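You operate a simulated robot arm through the tools that you are given. There is no shell and no other tool.

You are at the controls of a simulated robot arm. One attempt, no reset.

TASK
Shut the winder down: power off, bobbin into the green bobbin tray, thread free, cone on the rack, dial SLOW.
Fine: power off before the bobbin, thread free before the cone.

It is judged by the outcome, as a careful person would: the job done as asked, and still so three seconds after it is handed in. It fails if anything else is knocked over, pushed out of place, dropped, spilled or broken.

THE ROBOT
A 7-joint arm with a two-finger gripper, fixed in place. Base frame: the origin is on the floor under the middle of its stand, x ahead of it, y to its left, z up; the work surface is at about z = 780. Lengths are in mm, angles in rad, forces in N, time in s.
With the tool pointing down near the work surface it reaches from about 340 to 720 mm from the base axis. Its first joint turns from -1.152 to 1.152 rad. Payload 2.45 kg.
Tool frame: the origin (TCP) lies between the finger pads and is the grasp point; the fingertips stand 26 mm ahead of it; z points along the fingers, y is the line along which they close. The gripper opens to 96 mm; its body begins 69 mm behind the TCP.
Orientation is told as [roll, pitch, yaw] about the base's x, y, z axes, in that order, counted from this pose: with the fingers straight down and closing along the base's y, the tool's x points along the base's -x, its y along +y and its z along -z.

THE INTERFACE
- The arm moves only by the tool play_rows. Its arguments are lists of equal length, an entry for each row: "delta_pos": the shift along the tool's x, y, z in units of 500 mm (1.0 is 500 mm), a list of three; "rotation": the turn, a rotation vector about the tool's x, y, z in units of 60 degrees (1.0 is 60 degrees), a list of three; "fingers": the opening in per cent of the stroke, from 0 (shut) to 100 (fully open). In form: {"delta_pos": [[dx, dy, dz], ...], "rotation": [[ax, ay, az], ...], "fingers": [fingers, ...]}. A call has 1 to 20 rows; each row is the pose to reach, as a shift and turn from the pose commanded when the call began, along the tool's axes at that moment. A call with a number of a shift or a turn outside -1 to 1 is refused whole. Each row takes 0.2 s and may step no farther than 50 mm and 0.15 rad from the row before; otherwise, or with a gripper value out of range, the whole call is refused. A pose out of reach is approached as far as the arm can. The call stops where the force on the tool passes 40 N (or 10 N more than at its start, if that is more) or the arm is blocked; 0.2 s more then pass. Each finger travels about 50 mm/s and halts on what it meets, pressing with about 23 N; the grip force reading is that of the motor and also rises with nothing between the fingers. The clock runs only during rows and for 0.2 s after the last one: add rows that repeat a pose to give the fingers time. The reply holds the time, the measured pose of the TCP, the force on the tool along the base axes, the opening and the grip force, in the units named above and with some noise, with the torque about the TCP (base axes, N m) and any sound that the robot's microphone picked up, and new pictures: "show" is both (left out), scene, wrist or none.
- Cameras (640 x 400 px; columns grow to the right, rows downward): "scene" is fixed at [175.9, -379.1, 1425.2]; the picture's right is [0.72, -0.69, 0.00], its down [-0.40, -0.42, -0.82] and it looks along [0.57, 0.59, -0.58] (base axes); focal length 332 px, centre (320, 200). "wrist" rides on the gripper at [82, 3, -98] in the tool frame; the picture's right is [-0.04, 1.00, 0.00], its down [-0.73, -0.03, -0.68] and it looks along [-0.68, -0.03, 0.73] (tool axes); focal length 256 px, centre (320, 200). There is no depth. A picture from a camera that has moved, and an enlarged one, comes with that camera's place and axes in the base frame and with its lens. The place of the scene camera against the robot may be out by one fixed shift of up to 25 mm in any direction.
- inspect(camera, box): a new picture of the part [left, top, right, bottom] of that camera's present view, enlarged. No time passes.
- close_job(): hands the job in; it is judged then, once.

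Nothing tells you positions but the pictures and the camera data. Unless the task says otherwise, let go and move clear before handing in.

The tools are called after "Request:" as name(argument=value, ...) on one line, values as JSON. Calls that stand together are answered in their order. play_rows: Moves the arm, as the interface text tells. Its arguments: {"type":"object","properties":{"delta_pos":{"type":"array"},"rotation":{"type":"array"},"fingers":{"type":"array"},"show":{"type":"string","enum":["both","scene","wrist","none"]}},"required":["delta_pos","rotation","fingers"]} The other tools are called the same way: inspect (camera, box) takes an enlarged picture of a part of a camera's view; close_job () hands the job in.

At the start:

```text
time_s: 0.0
tool_pos: [420.5, 89.7, 1151.1]
tcp_rot: [-0.001, 0.0, 0.0]
wrist_force: [0.3, 0.5, 0.0]
torque: [-0.02, 0.0, 0.0]
gripper_width: 96.2
finger_force: 0.1
```

scene: 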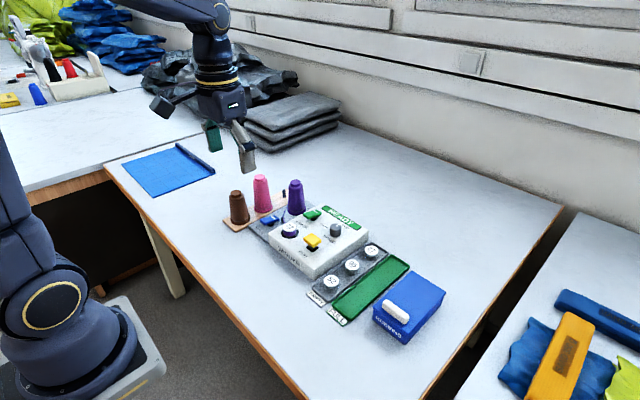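
wrist: 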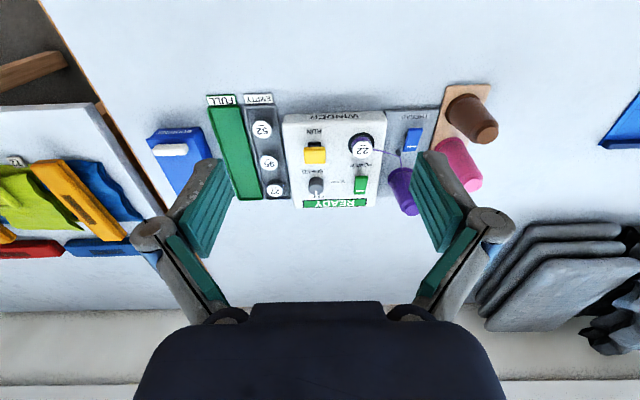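

I see a winder panel with a bobbin (22) on a spindle, a purple cone with thread, a rack with brown and pink cones, a green FULL tray and a grey EMPTY tray. I'll look closer first.

Request:
inspect(camera="scene", box=[210, 160, 450, 350])

Request:
inspect(camera="wrist", box=[270, 80, 510, 230])

Request:
inspect(camera="scene", box=[260, 190, 370, 270])

Request:
inspect(camera="wrist", box=[130, 80, 300, 210])

```text
2.11 times, centred on (330, 255) of scene
camera zoom: at [175.9, -379.1, 1425.2], right [0.72, -0.69, 0.0], down [-0.4, -0.42, -0.82], along [0.57, 0.59, -0.58], focal length 698 px, centre (299, 84)
```

zoom: 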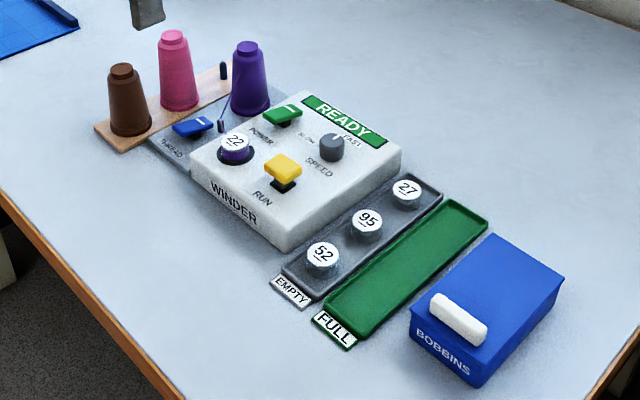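

```text
2.67 times, centred on (390, 155) of wrist
camera zoom: at [337.9, 93.6, 1248.5], right [0.04, 1.0, 0.0], down [0.73, -0.03, 0.68], along [0.68, -0.03, -0.73], focal length 683 px, centre (133, 320)
```

zoom: 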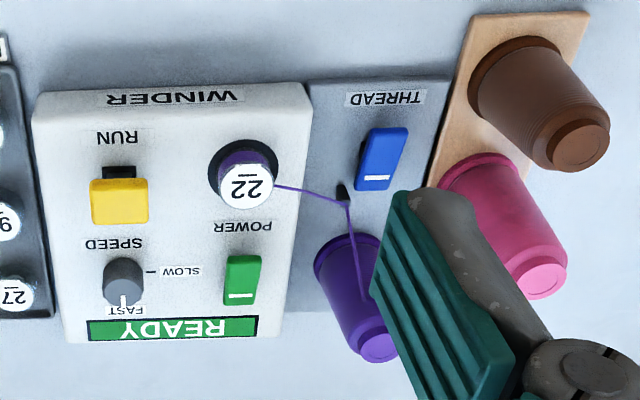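

```text
5.00 times, centred on (315, 230) of scene
camera zoom: at [175.9, -379.1, 1425.2], right [0.72, -0.69, 0.0], down [-0.4, -0.42, -0.82], along [0.57, 0.59, -0.58], focal length 1658 px, centre (345, 50)
```

zoom: 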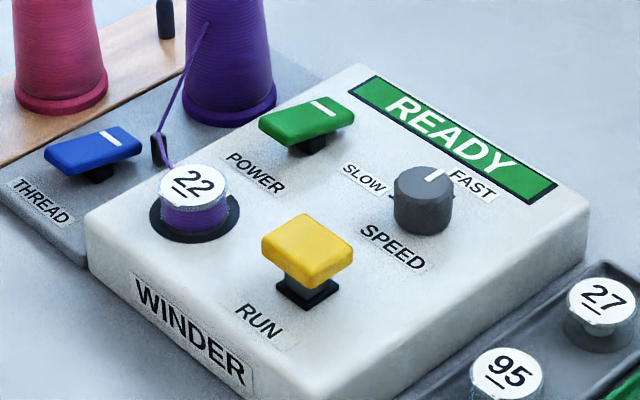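

```text
3.08 times, centred on (215, 145) of wrist
camera zoom: at [337.9, 93.6, 1248.5], right [0.04, 1.0, 0.0], down [0.73, -0.03, 0.68], along [0.68, -0.03, -0.73], focal length 788 px, centre (643, 369)
```

zoom: 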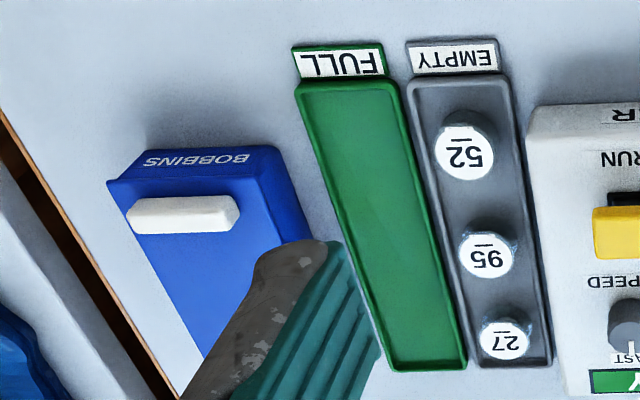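

The winder sits roughly at x 560-700, y 60-210, with the cone rack on the +y side and the FULL tray on the -y side. I'll move to a closer vantage to triangulate positions with the wrist camera.

Request:
play_rows(delta_pos=[[-0.03, 0.04, 0.06], [-0.06, 0.08, 0.12], [-0.09, 0.12, 0.18], [-0.12, 0.14, 0.24]], rotation=[[0, 0, 0], [0, 0, 0], [0, 0, 0], [0, 0, 0]], fingers=[100, 100, 100, 100])

```text
time_s: 1.0
tool_pos: [479.3, 160.5, 1031.0]
tcp_rot: [0.0, 0.0, -0.001]
wrist_force: [-0.4, -0.1, -1.7]
torque: [-0.03, 0.01, -0.03]
gripper_width: 95.9
finger_force: 0.1
camera wrist: at [397.9, 164.9, 1127.9], right [0.04, 1.0, 0.0], down [0.73, -0.03, 0.68], along [0.68, -0.03, -0.73], focal length 256 px, centre (320, 200)
```

scene: 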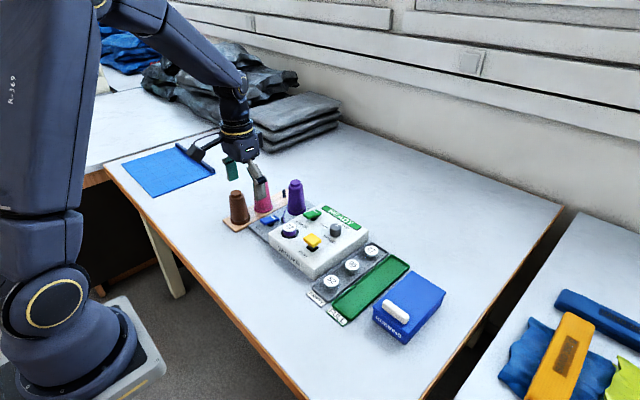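
wrist: 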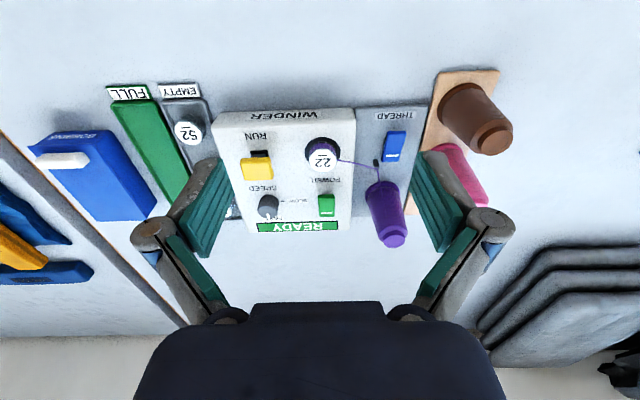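

The view is closer now; I'll zoom in on the winder, rack, and trays for accurate pixel measurements.

Request:
inspect(camera="wrist", box=[200, 90, 360, 240])

Request:
inspect(camera="wrist", box=[340, 60, 520, 260])

Request:
inspect(camera="wrist", box=[20, 70, 240, 230])

```text
2.67 times, centred on (280, 165) of wrist
camera zoom: at [397.9, 164.9, 1127.9], right [0.04, 1.0, 0.0], down [0.73, -0.03, 0.68], along [0.68, -0.03, -0.73], focal length 683 px, centre (427, 293)
```

zoom: 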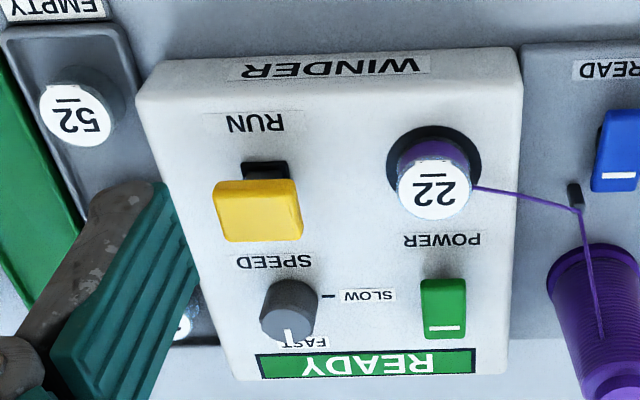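

```text
2.00 times, centred on (430, 160) of wrist
camera zoom: at [397.9, 164.9, 1127.9], right [0.04, 1.0, 0.0], down [0.73, -0.03, 0.68], along [0.68, -0.03, -0.73], focal length 512 px, centre (100, 280)
```

zoom: 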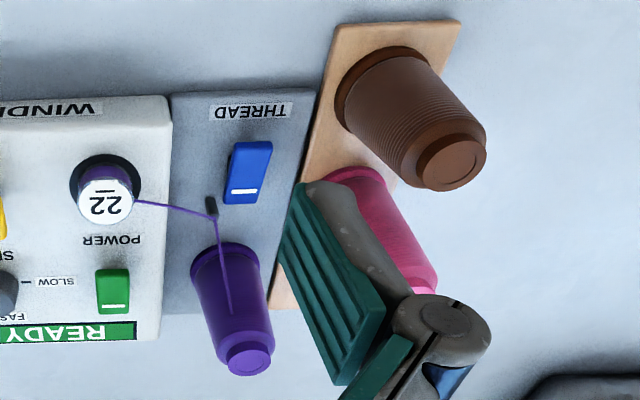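

```text
2.50 times, centred on (130, 150) of wrist
camera zoom: at [397.9, 164.9, 1127.9], right [0.04, 1.0, 0.0], down [0.73, -0.03, 0.68], along [0.68, -0.03, -0.73], focal length 640 px, centre (795, 325)
```

zoom: 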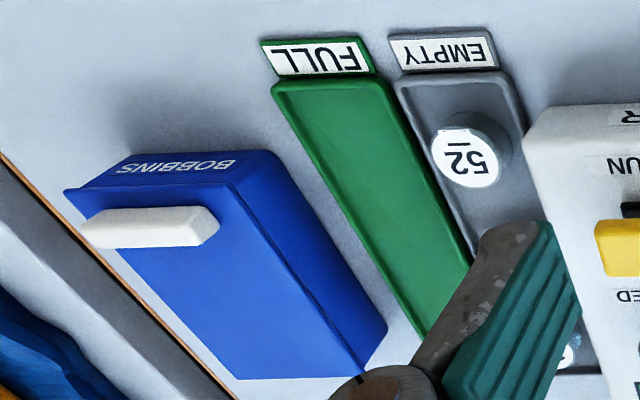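

The winder deck looks to be at z≈826, bobbin top about (594, 161, 842). I'll drop lower on the near side to see the switch shapes from a shallower angle.

Request:
play_rows(delta_pos=[[0.03, 0, 0.07], [0.06, 0, 0.14], [0.09, 0, 0.2], [0.1, 0, 0.26]], rotation=[[0, 0, 0], [0, 0, 0], [0, 0, 0], [0, 0, 0]], fingers=[100, 100, 100, 100])

Request:
inspect(camera="wrist", box=[200, 100, 440, 290])

Request:
inspect(camera="scene", box=[255, 195, 345, 255])

```text
time_s: 2.0
tool_pos: [428.3, 159.9, 901.7]
tcp_rot: [0.0, -0.001, -0.002]
wrist_force: [0.1, 0.0, -0.6]
torque: [0.06, 0.01, -0.04]
gripper_width: 95.8
finger_force: 0.0
camera wrist: at [347.0, 164.2, 997.9], right [0.04, 1.0, 0.0], down [0.73, -0.03, 0.68], along [0.68, -0.03, -0.73], focal length 256 px, centre (320, 200)
```

scene: 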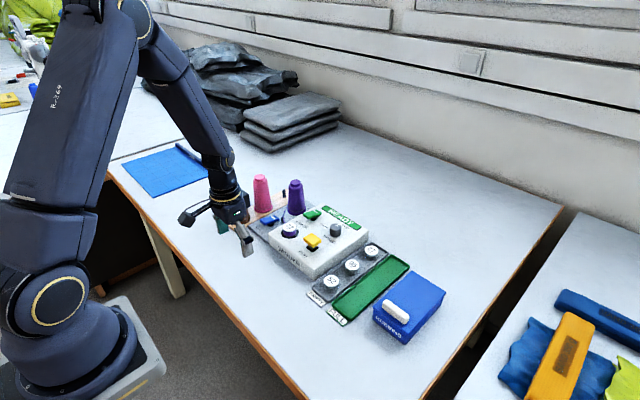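
wrist: 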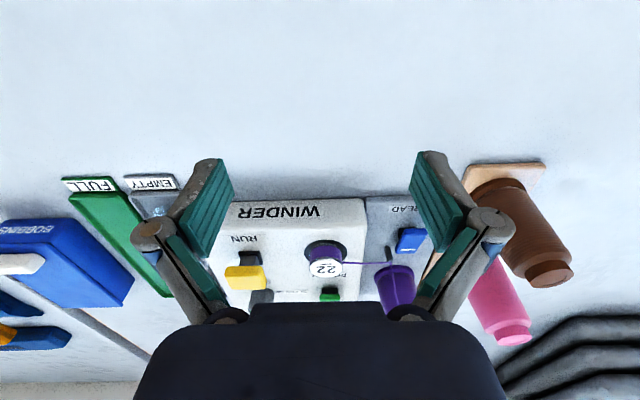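

```text
2.11 times, centred on (320, 195) of wrist
camera zoom: at [347.0, 164.2, 997.9], right [0.04, 1.0, 0.0], down [0.73, -0.03, 0.68], along [0.68, -0.03, -0.73], focal length 539 px, centre (320, 210)
```

zoom: 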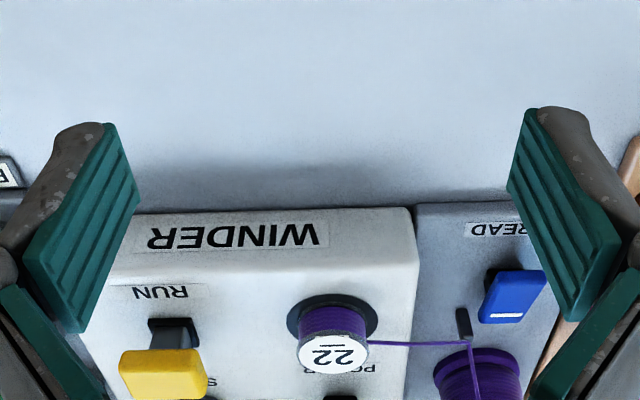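

```text
6.67 times, centred on (300, 225) of scene
camera zoom: at [175.9, -379.1, 1425.2], right [0.72, -0.69, 0.0], down [-0.4, -0.42, -0.82], along [0.57, 0.59, -0.58], focal length 2210 px, centre (453, 33)
```

zoom: 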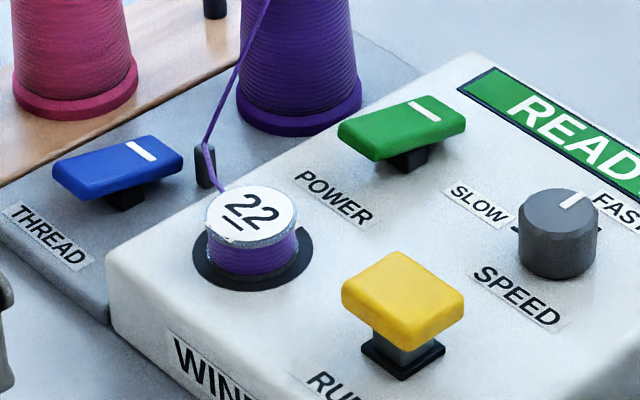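

The POWER and THREAD controls are rocker paddles (near ends raised, stripe ends down); POWER is around (682, 163, 838). I'll close the fingers and move over it for a closer look.

Request:
play_rows(delta_pos=[[0, 0, -0.0566], [-0.0834, 0, -0.0966], [-0.1734, 0.002, -0.1066], [-0.2634, 0.004, -0.1066], [-0.3534, 0.006, -0.0966], [-0.4234, 0.006, -0.0666], [-0.4234, 0.006, -0.0666]], rotation=[[0, 0, 0], [0, 0, 0], [0, 0, 0], [0, 0, 0], [0, 0, 0], [0, 0, 0], [0, 0, 0]], fingers=[50, 0, 0, 0, 0, 0, 0])

Request:
inspect(camera="wrist", box=[220, 80, 420, 230])

```text
time_s: 3.6
tool_pos: [640.5, 162.0, 934.2]
tcp_rot: [0.0, 0.0, 0.0]
wrist_force: [-0.6, 0.6, 1.0]
torque: [0.01, 0.01, 0.01]
gripper_width: 0.1
finger_force: 23.1
camera wrist: at [559.0, 165.7, 1031.4], right [0.04, 1.0, 0.0], down [0.73, -0.03, 0.68], along [0.68, -0.03, -0.73], focal length 256 px, centre (320, 200)
```

scene: 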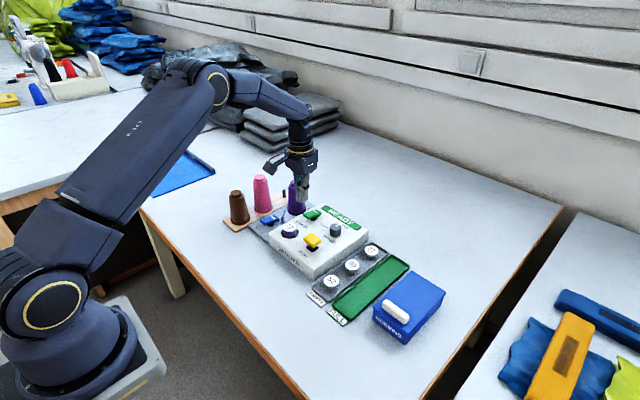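
wrist: 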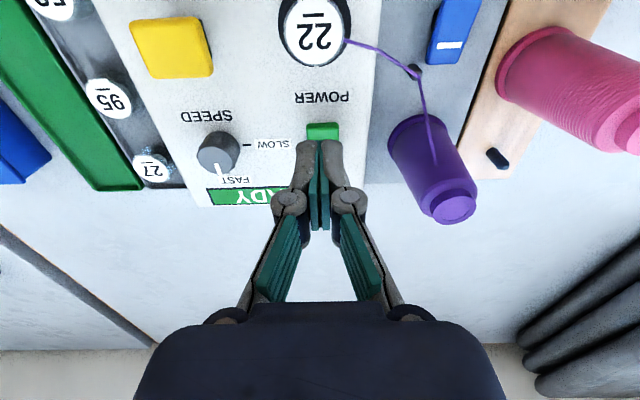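

```text
2.67 times, centred on (320, 155) of wrist
camera zoom: at [559.0, 165.7, 1031.4], right [0.04, 1.0, 0.0], down [0.73, -0.03, 0.68], along [0.68, -0.03, -0.73], focal length 683 px, centre (320, 320)
```

zoom: 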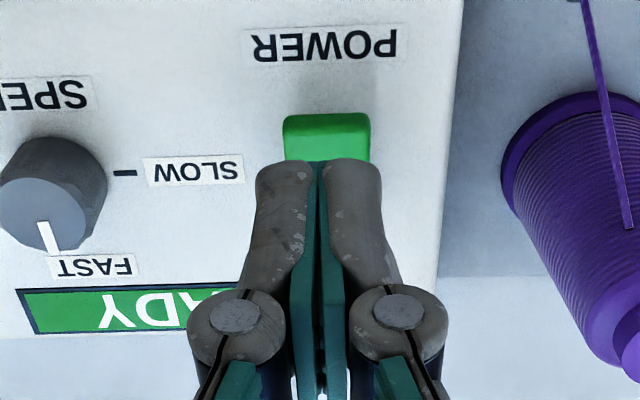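

The fingertips are just behind the POWER paddle, whose near end is at about x=652 and far end at x=709. I'll center over the near end and descend to just above it.

Request:
play_rows(delta_pos=[[-0.036, 0.003, 0.02], [-0.036, 0.003, 0.07], [-0.036, 0.003, 0.1], [-0.036, 0.003, 0.1]], rotation=[[0, 0, 0], [0, 0, 0], [0, 0, 0], [0, 0, 0]], fingers=[0, 0, 0, 0])

Request:
inspect(camera="wrist", box=[220, 80, 420, 230])

Request:
inspect(camera="scene", box=[255, 175, 375, 255])

```text
time_s: 4.6
tool_pos: [659.1, 163.1, 885.6]
tcp_rot: [0.0, 0.001, 0.0]
wrist_force: [0.6, 0.5, 0.2]
torque: [-0.02, 0.02, 0.01]
gripper_width: 0.2
finger_force: 22.9
camera wrist: at [577.3, 167.1, 982.3], right [0.04, 1.0, 0.0], down [0.73, -0.03, 0.68], along [0.68, -0.03, -0.73], focal length 256 px, centre (320, 200)
```

scene: 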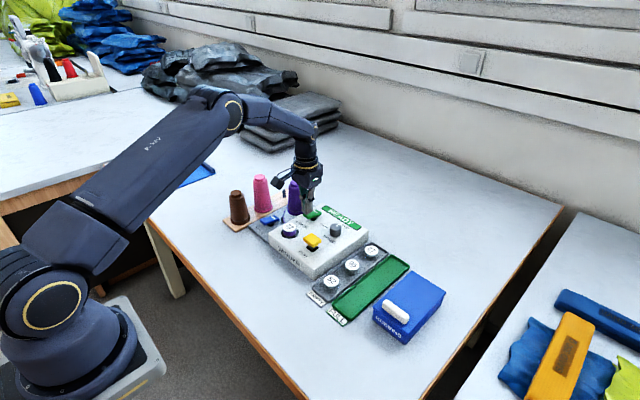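
wrist: 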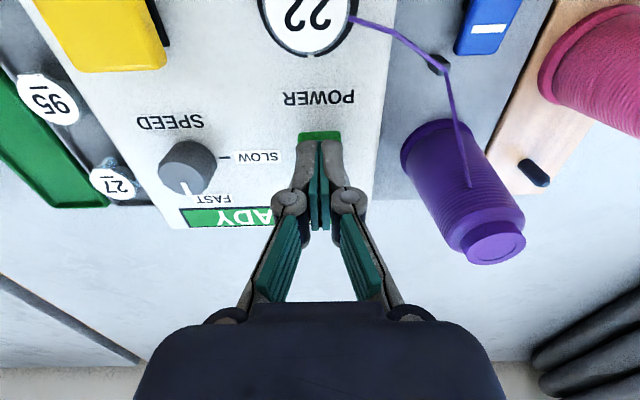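

```text
2.67 times, centred on (320, 155) of wrist
camera zoom: at [577.3, 167.1, 982.3], right [0.04, 1.0, 0.0], down [0.73, -0.03, 0.68], along [0.68, -0.03, -0.73], focal length 683 px, centre (320, 320)
```

zoom: 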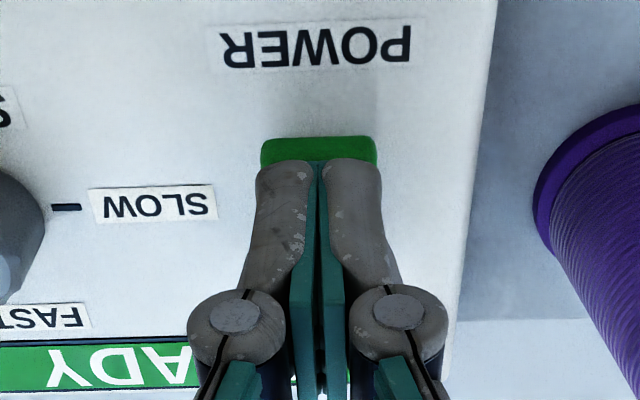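

```text
5.00 times, centred on (315, 215) of scene
camera zoom: at [176.0, -379.1, 1425.2], right [0.72, -0.69, 0.0], down [-0.4, -0.42, -0.82], along [0.57, 0.59, -0.58], focal length 1658 px, centre (345, 125)
```

zoom: 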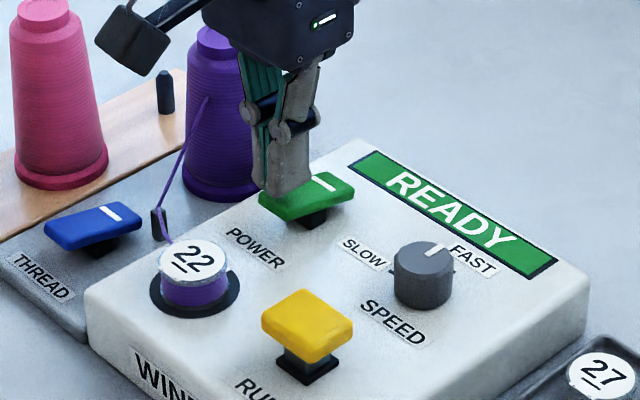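

The closed fingertips are right above the raised near end of POWER. I'll press down slowly.

Request:
play_rows(delta_pos=[[-0.001, 0, 0.014], [-0.001, 0, 0.022], [-0.001, 0, 0.028], [-0.001, 0, 0.032], [-0.001, 0, 0.036], [-0.001, 0, 0.04]], rotation=[[0, 0, 0], [0, 0, 0], [0, 0, 0], [0, 0, 0], [0, 0, 0], [0, 0, 0]], fingers=[0, 0, 0, 0, 0, 0])

Request:
inspect(camera="scene", box=[255, 175, 375, 255])

```text
time_s: 5.9
tool_pos: [659.1, 163.6, 870.0]
tcp_rot: [-0.001, 0.003, -0.001]
wrist_force: [-10.5, -1.8, 12.9]
torque: [-0.08, 0.09, -0.05]
gripper_width: 6.1
finger_force: 28.5
stopped in row 6: the force on the tool passed its limit at 45 N (the readings are from after the stop); the commanded pose is now the measured one
camera wrist: at [577.3, 167.9, 967.3], right [0.04, 1.0, 0.0], down [0.74, -0.03, 0.68], along [0.68, -0.03, -0.74], focal length 256 px, centre (320, 200)
```

scene: 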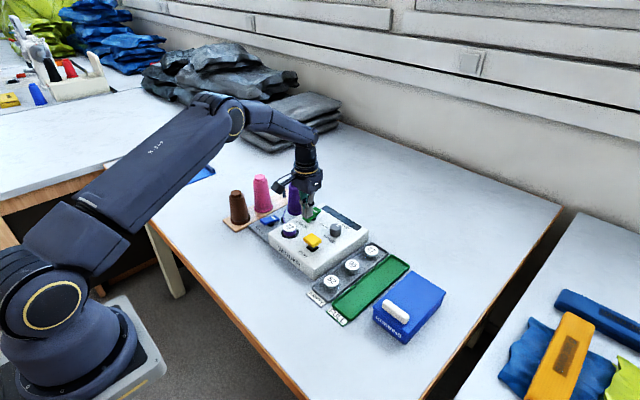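
wrist: 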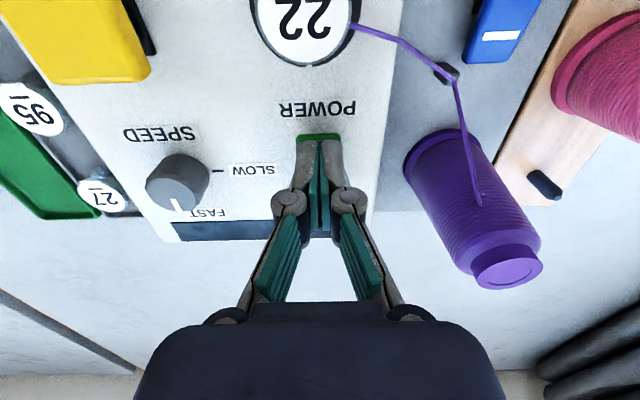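

```text
5.00 times, centred on (315, 215) of scene
camera zoom: at [175.5, -379.2, 1425.2], right [0.72, -0.69, 0.0], down [-0.4, -0.42, -0.82], along [0.57, 0.59, -0.58], focal length 1658 px, centre (345, 125)
```

zoom: 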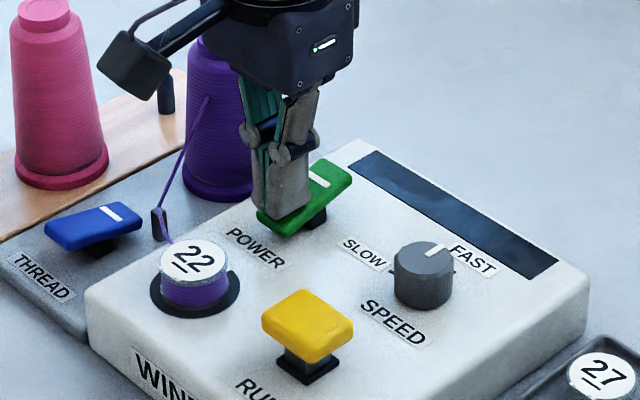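

The READY display went dark, so the power is off and the rocker flipped. I'll lift straight up and confirm it stays.

Request:
play_rows(delta_pos=[[0, 0, -0.02], [0, 0, -0.08], [0, 0, -0.16]], rotation=[[0, 0, 0], [0, 0, 0], [0, 0, 0]], fingers=[0, 0, 0])

Request:
inspect(camera="scene", box=[255, 175, 375, 255])

Request:
inspect(camera="wrist", box=[320, 0, 640, 200])

```text
time_s: 6.7
tool_pos: [660.4, 162.7, 947.8]
tcp_rot: [0.002, 0.004, 0.0]
wrist_force: [-0.3, -0.2, -0.3]
torque: [0.03, 0.01, -0.03]
gripper_width: 0.0
finger_force: 28.9
camera wrist: at [578.7, 167.4, 1046.4], right [0.04, 1.0, 0.0], down [0.74, -0.03, 0.68], along [0.68, -0.03, -0.74], focal length 256 px, centre (320, 200)
```

scene: 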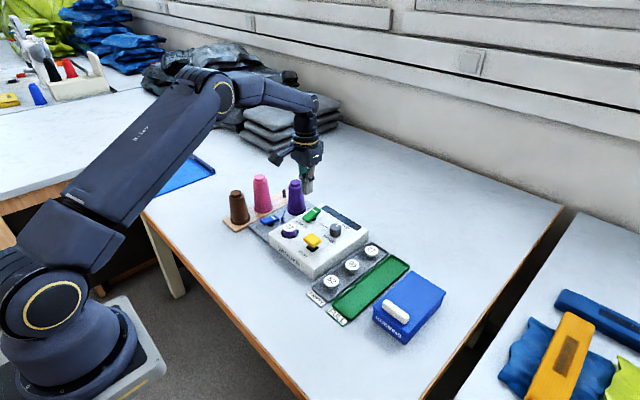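
wrist: 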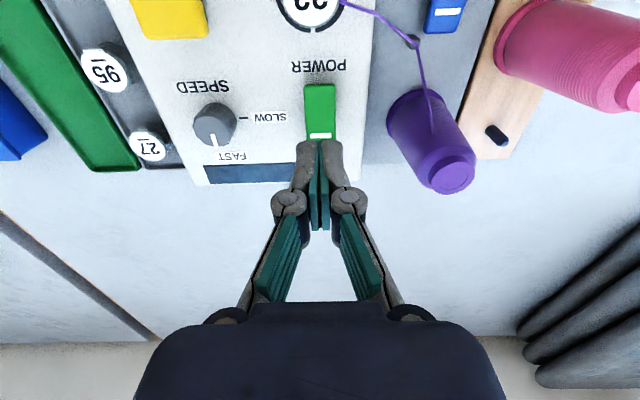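

```text
5.00 times, centred on (315, 215) of scene
camera zoom: at [175.9, -379.1, 1425.2], right [0.72, -0.69, 0.0], down [-0.4, -0.42, -0.82], along [0.57, 0.59, -0.58], focal length 1658 px, centre (345, 125)
```

zoom: 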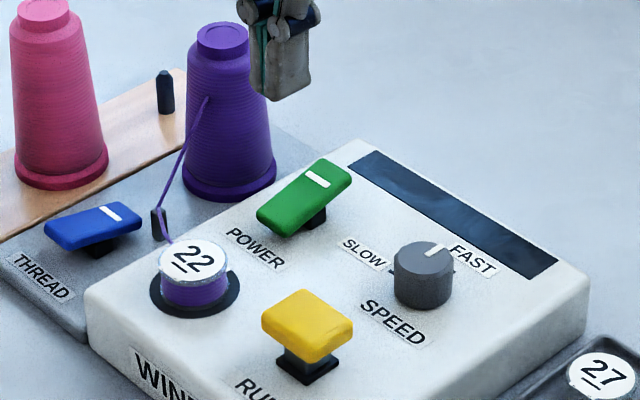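

```text
2.00 times, centred on (480, 100) of wrist
camera zoom: at [578.7, 167.4, 1046.4], right [0.04, 1.0, 0.0], down [0.74, -0.03, 0.68], along [0.68, -0.03, -0.74], focal length 512 px, centre (0, 400)
```

zoom: 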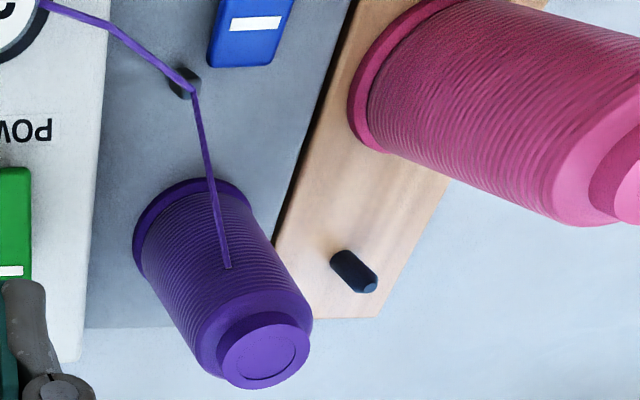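

POWER stays flipped off. Next I'll free the thread before touching the bobbin, by pressing the raised near end of the blue THREAD rocker at about (579, 262, 811).

Request:
play_rows(delta_pos=[[0.04, 0.05, 0], [0.08, 0.1, 0], [0.12, 0.15, 0], [0.1628, 0.198, 0], [0.1628, 0.198, 0.06], [0.1628, 0.198, 0.13], [0.1628, 0.198, 0.13]], rotation=[[0.0019, -0.0038, 0], [0.0019, -0.0038, 0], [0.0019, -0.0038, 0], [0.0019, -0.0038, 0], [0.0019, -0.0038, 0], [0.0019, -0.0038, 0], [0.0019, -0.0038, 0]], fingers=[0, 0, 0, 0, 0, 0, 0])

Request:
inspect(camera="wrist", box=[220, 80, 420, 230])

Request:
inspect(camera="scene", box=[235, 165, 355, 245])

```text
time_s: 8.3
tool_pos: [578.5, 262.0, 882.2]
tcp_rot: [-0.003, -0.002, -0.001]
wrist_force: [-0.3, -0.4, -0.4]
torque: [0.03, -0.04, 0.01]
gripper_width: 0.1
finger_force: 28.0
camera wrist: at [496.3, 266.5, 980.5], right [0.04, 1.0, 0.0], down [0.73, -0.03, 0.68], along [0.68, -0.03, -0.73], focal length 256 px, centre (320, 200)
```

scene: 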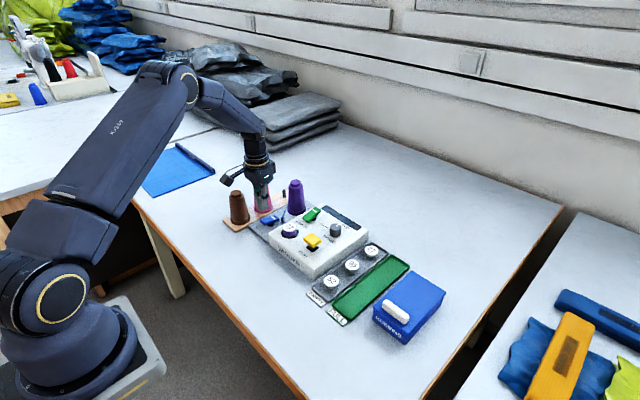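
wrist: 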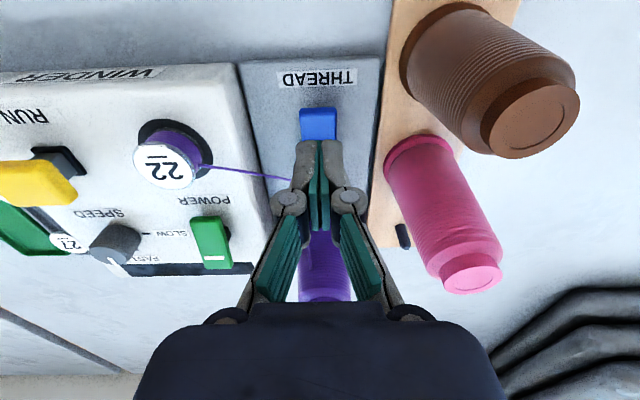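

```text
2.67 times, centred on (320, 155) of wrist
camera zoom: at [496.3, 266.5, 980.5], right [0.04, 1.0, 0.0], down [0.73, -0.03, 0.68], along [0.68, -0.03, -0.73], focal length 683 px, centre (320, 320)
```

zoom: 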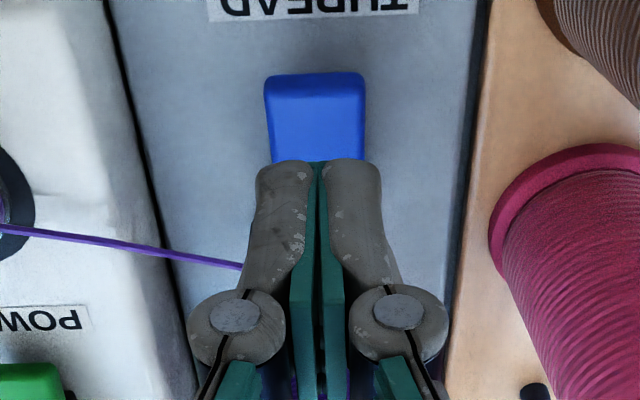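

```text
5.00 times, centred on (295, 205) of scene
camera zoom: at [176.0, -379.1, 1425.2], right [0.72, -0.69, 0.0], down [-0.4, -0.42, -0.82], along [0.57, 0.59, -0.58], focal length 1658 px, centre (445, 175)
```

zoom: 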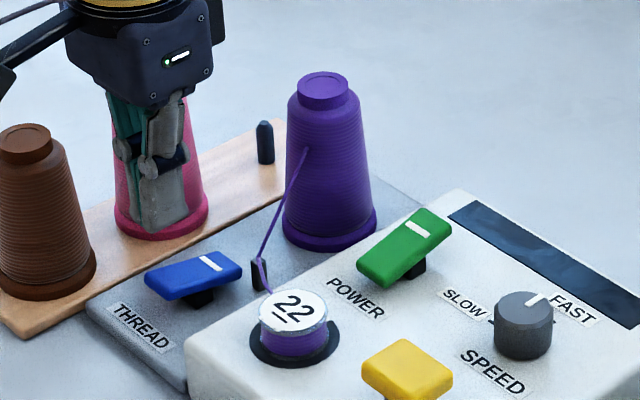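

The fingertips are above the near half of the blue paddle (near end at x≈569, y≈262). I'll press down slowly.

Request:
play_rows(delta_pos=[[0.003, 0, 0.03], [0.003, 0, 0.06], [0.003, 0, 0.07], [0.003, 0, 0.076], [0.003, 0, 0.082], [0.003, 0, 0.088], [0.003, 0, 0.094], [0.003, 0, 0.1], [0.003, 0, 0.106]], rotation=[[0, 0, 0], [0, 0, 0], [0, 0, 0], [0, 0, 0], [0, 0, 0], [0, 0, 0], [0, 0, 0], [0, 0, 0], [0, 0, 0]], fingers=[0, 0, 0, 0, 0, 0, 0, 0, 0])

Request:
inspect(camera="scene", box=[235, 165, 355, 245])

```text
time_s: 10.2
tool_pos: [577.8, 262.9, 836.5]
tcp_rot: [-0.004, 0.0, -0.002]
wrist_force: [-5.6, -3.6, 11.7]
torque: [-0.11, 0.0, -0.04]
gripper_width: 6.3
finger_force: 28.3
stopped in row 9: the force on the tool passed its limit at 46 N (the readings are from after the stop); the commanded pose is now the measured one
camera wrist: at [494.8, 267.2, 934.0], right [0.04, 1.0, 0.0], down [0.73, -0.03, 0.68], along [0.68, -0.03, -0.73], focal length 256 px, centre (320, 200)
```

scene: 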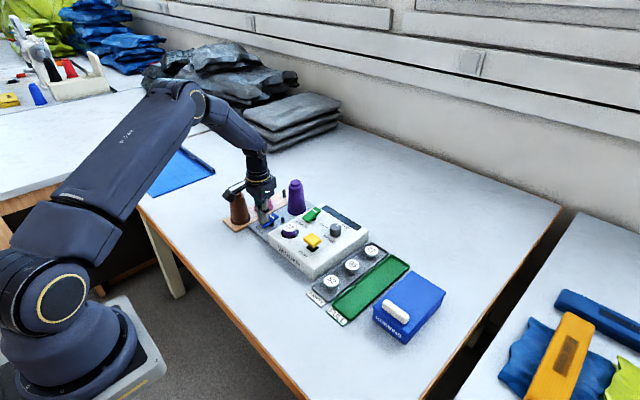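
wrist: 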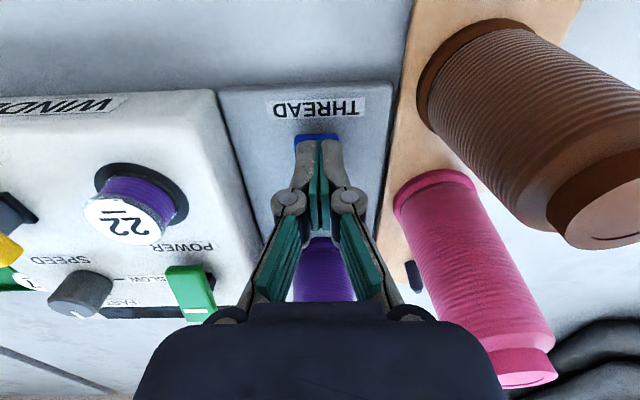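

```text
5.00 times, centred on (295, 205) of scene
camera zoom: at [175.6, -379.3, 1425.1], right [0.72, -0.69, 0.0], down [-0.4, -0.42, -0.82], along [0.57, 0.59, -0.58], focal length 1658 px, centre (445, 175)
```

zoom: 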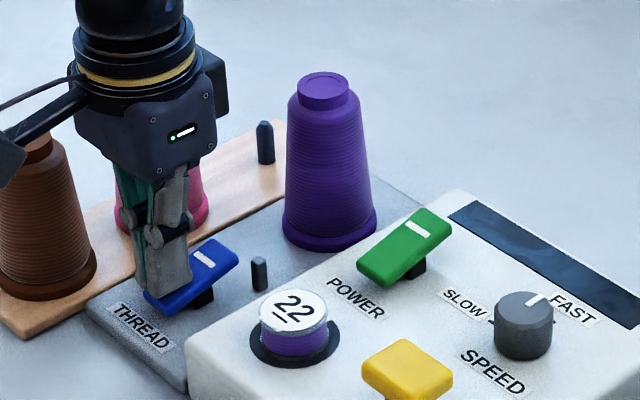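

The thread is freed (it vanished when the blue rocker flipped). I'll lift, then go above the bobbin while turning the gripper about -90° so the fingers close along x, which suits the narrow green tray.

Request:
play_rows(delta_pos=[[0, 0, -0.02], [0, 0, -0.1], [0, 0, -0.19], [-0.004, -0.03, -0.2], [-0.008, -0.06, -0.2], [-0.012, -0.1, -0.2], [-0.016, -0.14, -0.2], [-0.022, -0.18, -0.2], [-0.03, -0.2038, -0.2], [-0.0304, -0.2038, -0.2], [-0.0304, -0.2038, -0.2]], rotation=[[0, 0, 0], [0, 0, 0], [0, 0, 0.12], [0, 0, 0.24], [0, 0, 0.37], [0, 0, 0.5], [0, 0, 0.63], [0, 0, 0.76], [0, 0, 0.88], [0, 0, 1.0], [0, 0, 1.0]], fingers=[0, 0, 0, 20, 58, 58, 58, 58, 58, 58, 58])

Request:
inspect(camera="scene", box=[235, 165, 355, 245])

```text
time_s: 12.6
tool_pos: [592.0, 161.3, 936.8]
tcp_rot: [0.0, -0.003, -1.048]
wrist_force: [-0.4, -0.3, 0.3]
torque: [0.0, 0.0, 0.0]
gripper_width: 55.7
finger_force: 0.1
camera wrist: at [554.1, 234.4, 1033.1], right [0.89, 0.46, 0.0], down [0.34, -0.65, 0.68], along [0.31, -0.6, -0.73], focal length 256 px, centre (320, 200)
```

scene: 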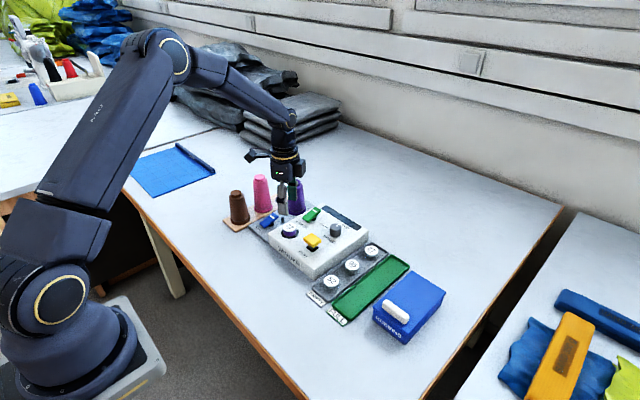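
wrist: 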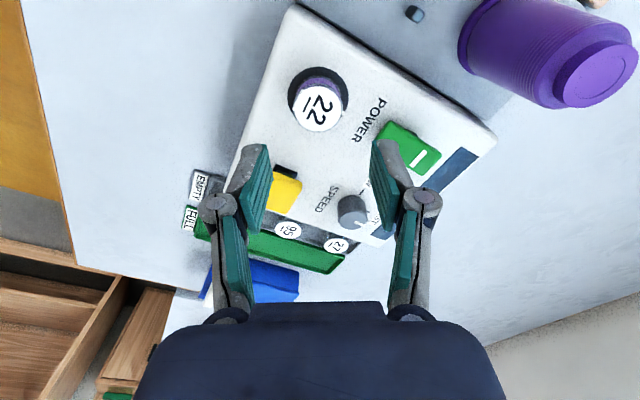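

```text
5.00 times, centred on (295, 205) of scene
camera zoom: at [175.9, -379.1, 1425.2], right [0.72, -0.69, 0.0], down [-0.4, -0.42, -0.82], along [0.57, 0.59, -0.58], focal length 1658 px, centre (445, 175)
```

zoom: 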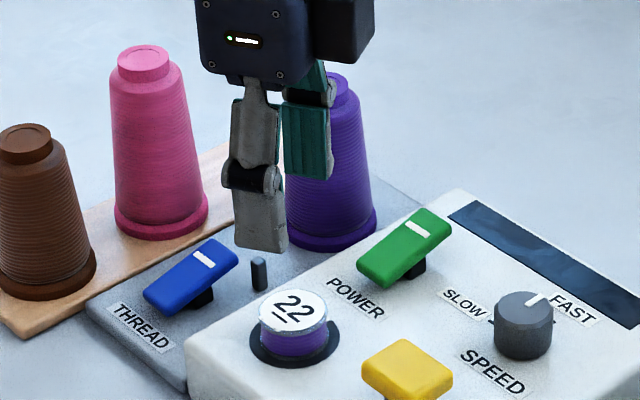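

The gripper is above the bobbin at yaw -60°. I'll complete the turn to -90° and check alignment.

Request:
play_rows(delta_pos=[[0, 0, 0.02], [0, 0, 0.04], [0, 0, 0.06], [0, 0, 0.08], [0, 0, 0.08]], rotation=[[0, 0, 0.125], [0, 0, 0.25], [0, 0, 0.375], [0, 0, 0.5], [0, 0, 0.5]], fingers=[58, 58, 58, 58, 58])

Request:
inspect(camera="wrist", box=[220, 60, 420, 210])

Request:
inspect(camera="scene", box=[255, 165, 375, 245])

```text
time_s: 13.8
tool_pos: [592.7, 161.8, 896.3]
tcp_rot: [0.002, -0.003, -1.571]
wrist_force: [-0.3, -0.8, 0.4]
torque: [0.01, 0.0, 0.01]
gripper_width: 55.8
finger_force: 0.0
camera wrist: at [595.1, 244.0, 993.1], right [1.0, -0.04, 0.0], down [-0.03, -0.73, 0.68], along [-0.03, -0.68, -0.73], focal length 256 px, centre (320, 200)
```

scene: 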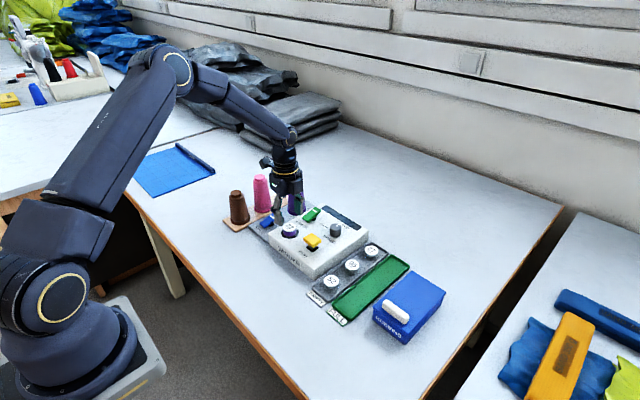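
wrist: 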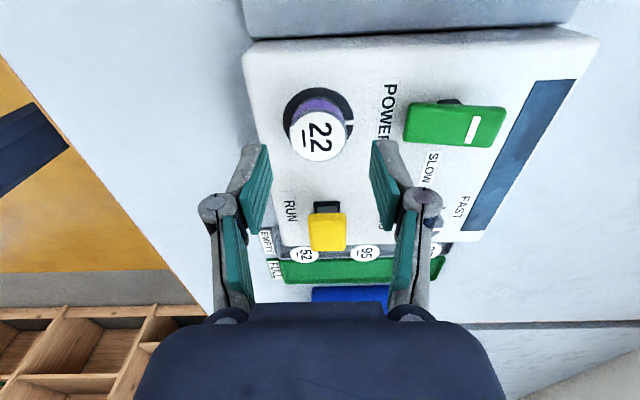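

```text
2.67 times, centred on (320, 135) of wrist
camera zoom: at [595.1, 244.0, 993.1], right [1.0, -0.04, 0.0], down [-0.03, -0.73, 0.68], along [-0.03, -0.68, -0.73], focal length 683 px, centre (320, 373)
```

zoom: 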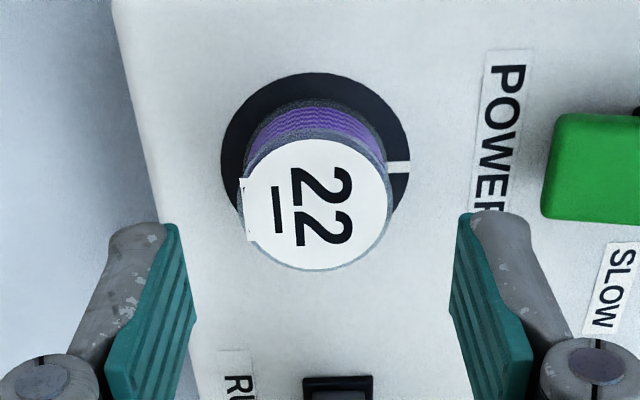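

```text
5.00 times, centred on (315, 205) of scene
camera zoom: at [175.9, -379.1, 1425.2], right [0.72, -0.69, 0.0], down [-0.4, -0.42, -0.82], along [0.57, 0.59, -0.58], focal length 1658 px, centre (345, 175)
```

zoom: 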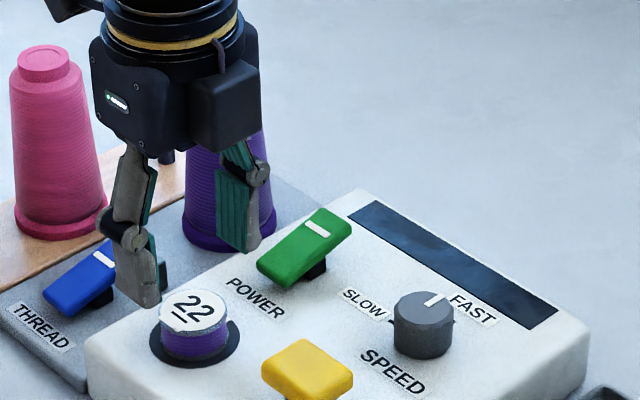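

The bobbin centre measures about (591.5, 161) with 35 mm diameter and its top at z≈843.5, well centred between the fingers. I'll descend so the tips straddle it just above the deck.

Request:
play_rows(delta_pos=[[-0.001, -0.002, 0.03], [-0.001, -0.002, 0.06], [-0.001, -0.002, 0.074], [-0.001, -0.002, 0.079], [-0.001, -0.002, 0.079]], rotation=[[0, 0, 0], [0, 0, 0], [0, 0, 0], [0, 0, 0], [0, 0, 0]], fingers=[58, 58, 58, 58, 58])

Request:
inspect(camera="wrist", box=[220, 60, 420, 210])

Request:
inspect(camera="scene", box=[255, 195, 345, 255])

```text
time_s: 15.0
tool_pos: [592.3, 160.5, 856.1]
tcp_rot: [0.0, -0.002, -1.572]
wrist_force: [-0.2, -0.3, -0.3]
torque: [-0.01, -0.03, -0.04]
gripper_width: 55.5
finger_force: 0.2
camera wrist: at [594.2, 243.2, 953.4], right [1.0, -0.04, 0.0], down [-0.03, -0.73, 0.68], along [-0.03, -0.68, -0.73], focal length 256 px, centre (320, 200)
```

scene: 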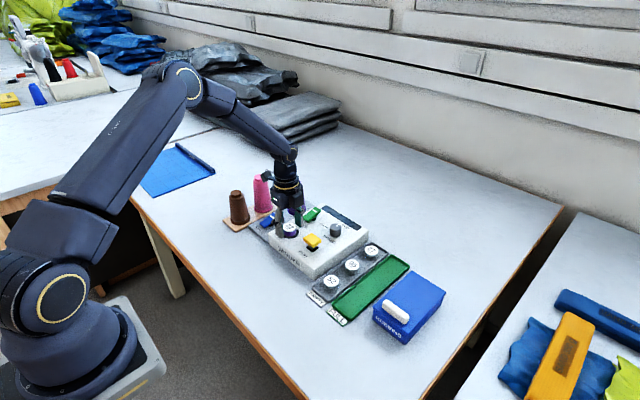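
wrist: 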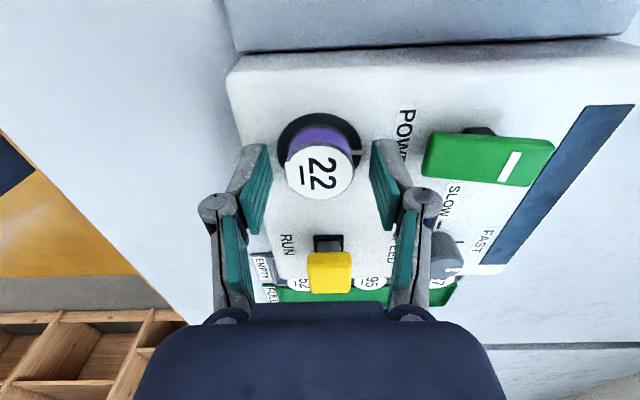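

```text
2.67 times, centred on (320, 135) of wrist
camera zoom: at [594.2, 243.2, 953.4], right [1.0, -0.04, 0.0], down [-0.03, -0.73, 0.68], along [-0.03, -0.68, -0.73], focal length 683 px, centre (320, 373)
```

zoom: 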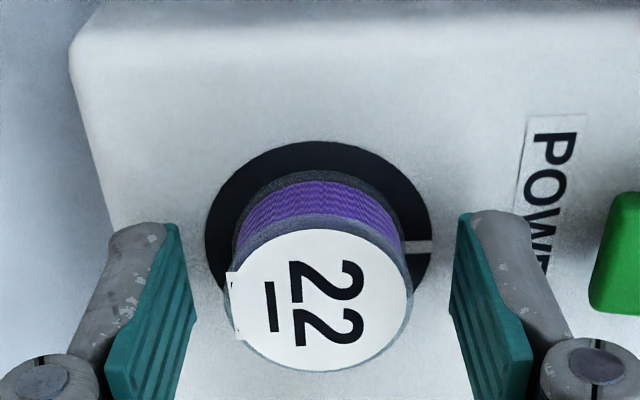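

```text
6.67 times, centred on (300, 225) of scene
camera zoom: at [175.9, -379.1, 1425.2], right [0.72, -0.69, 0.0], down [-0.4, -0.42, -0.82], along [0.57, 0.59, -0.58], focal length 2210 px, centre (453, 33)
```

zoom: 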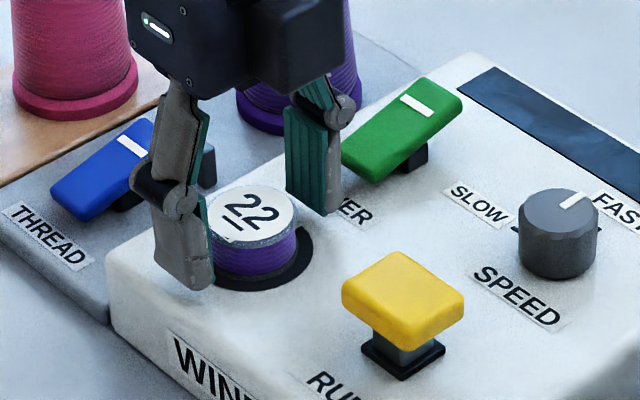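

The bobbin is between the pads, offset by under 2 mm. I'll nudge to centre and close.

Request:
play_rows(delta_pos=[[0.001, -0.003, 0], [0.001, -0.003, 0], [0.001, -0.003, 0], [0.001, -0.003, 0], [0.001, -0.003, 0], [0.001, -0.003, 0]], rotation=[[0, 0, 0], [0, 0, 0], [0, 0, 0], [0, 0, 0], [0, 0, 0], [0, 0, 0]], fingers=[58, 44, 30, 20, 20, 20])

Request:
inspect(camera="wrist", box=[220, 60, 420, 210])

```text
time_s: 16.4
tool_pos: [588.9, 161.5, 856.3]
tcp_rot: [0.001, -0.003, -1.573]
wrist_force: [0.2, 0.7, 0.8]
torque: [0.0, -0.02, 0.0]
gripper_width: 36.8
finger_force: 23.2
camera wrist: at [592.7, 243.9, 953.7], right [1.0, -0.04, 0.0], down [-0.03, -0.73, 0.68], along [-0.03, -0.68, -0.73], focal length 256 px, centre (320, 200)
```

scene: 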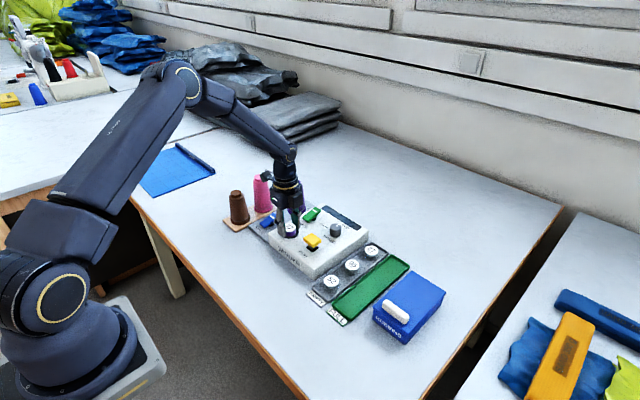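
wrist: 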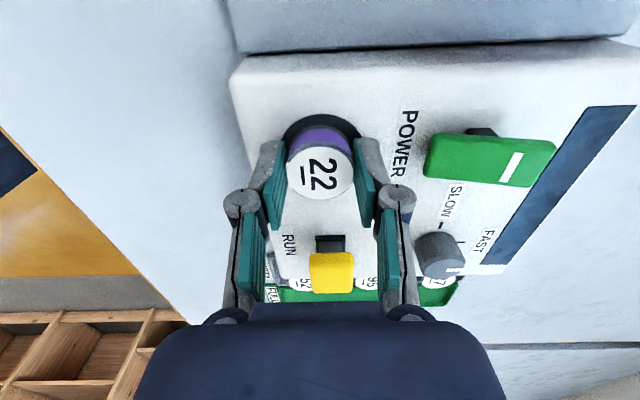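

```text
2.67 times, centred on (320, 135) of wrist
camera zoom: at [592.7, 243.9, 953.7], right [1.0, -0.04, 0.0], down [-0.03, -0.73, 0.68], along [-0.03, -0.68, -0.73], focal length 683 px, centre (320, 373)
```

zoom: 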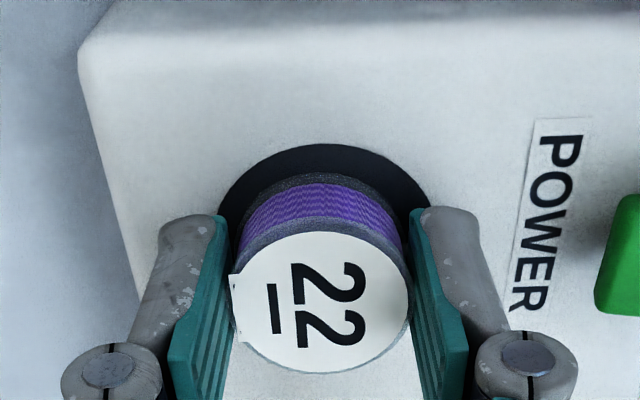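

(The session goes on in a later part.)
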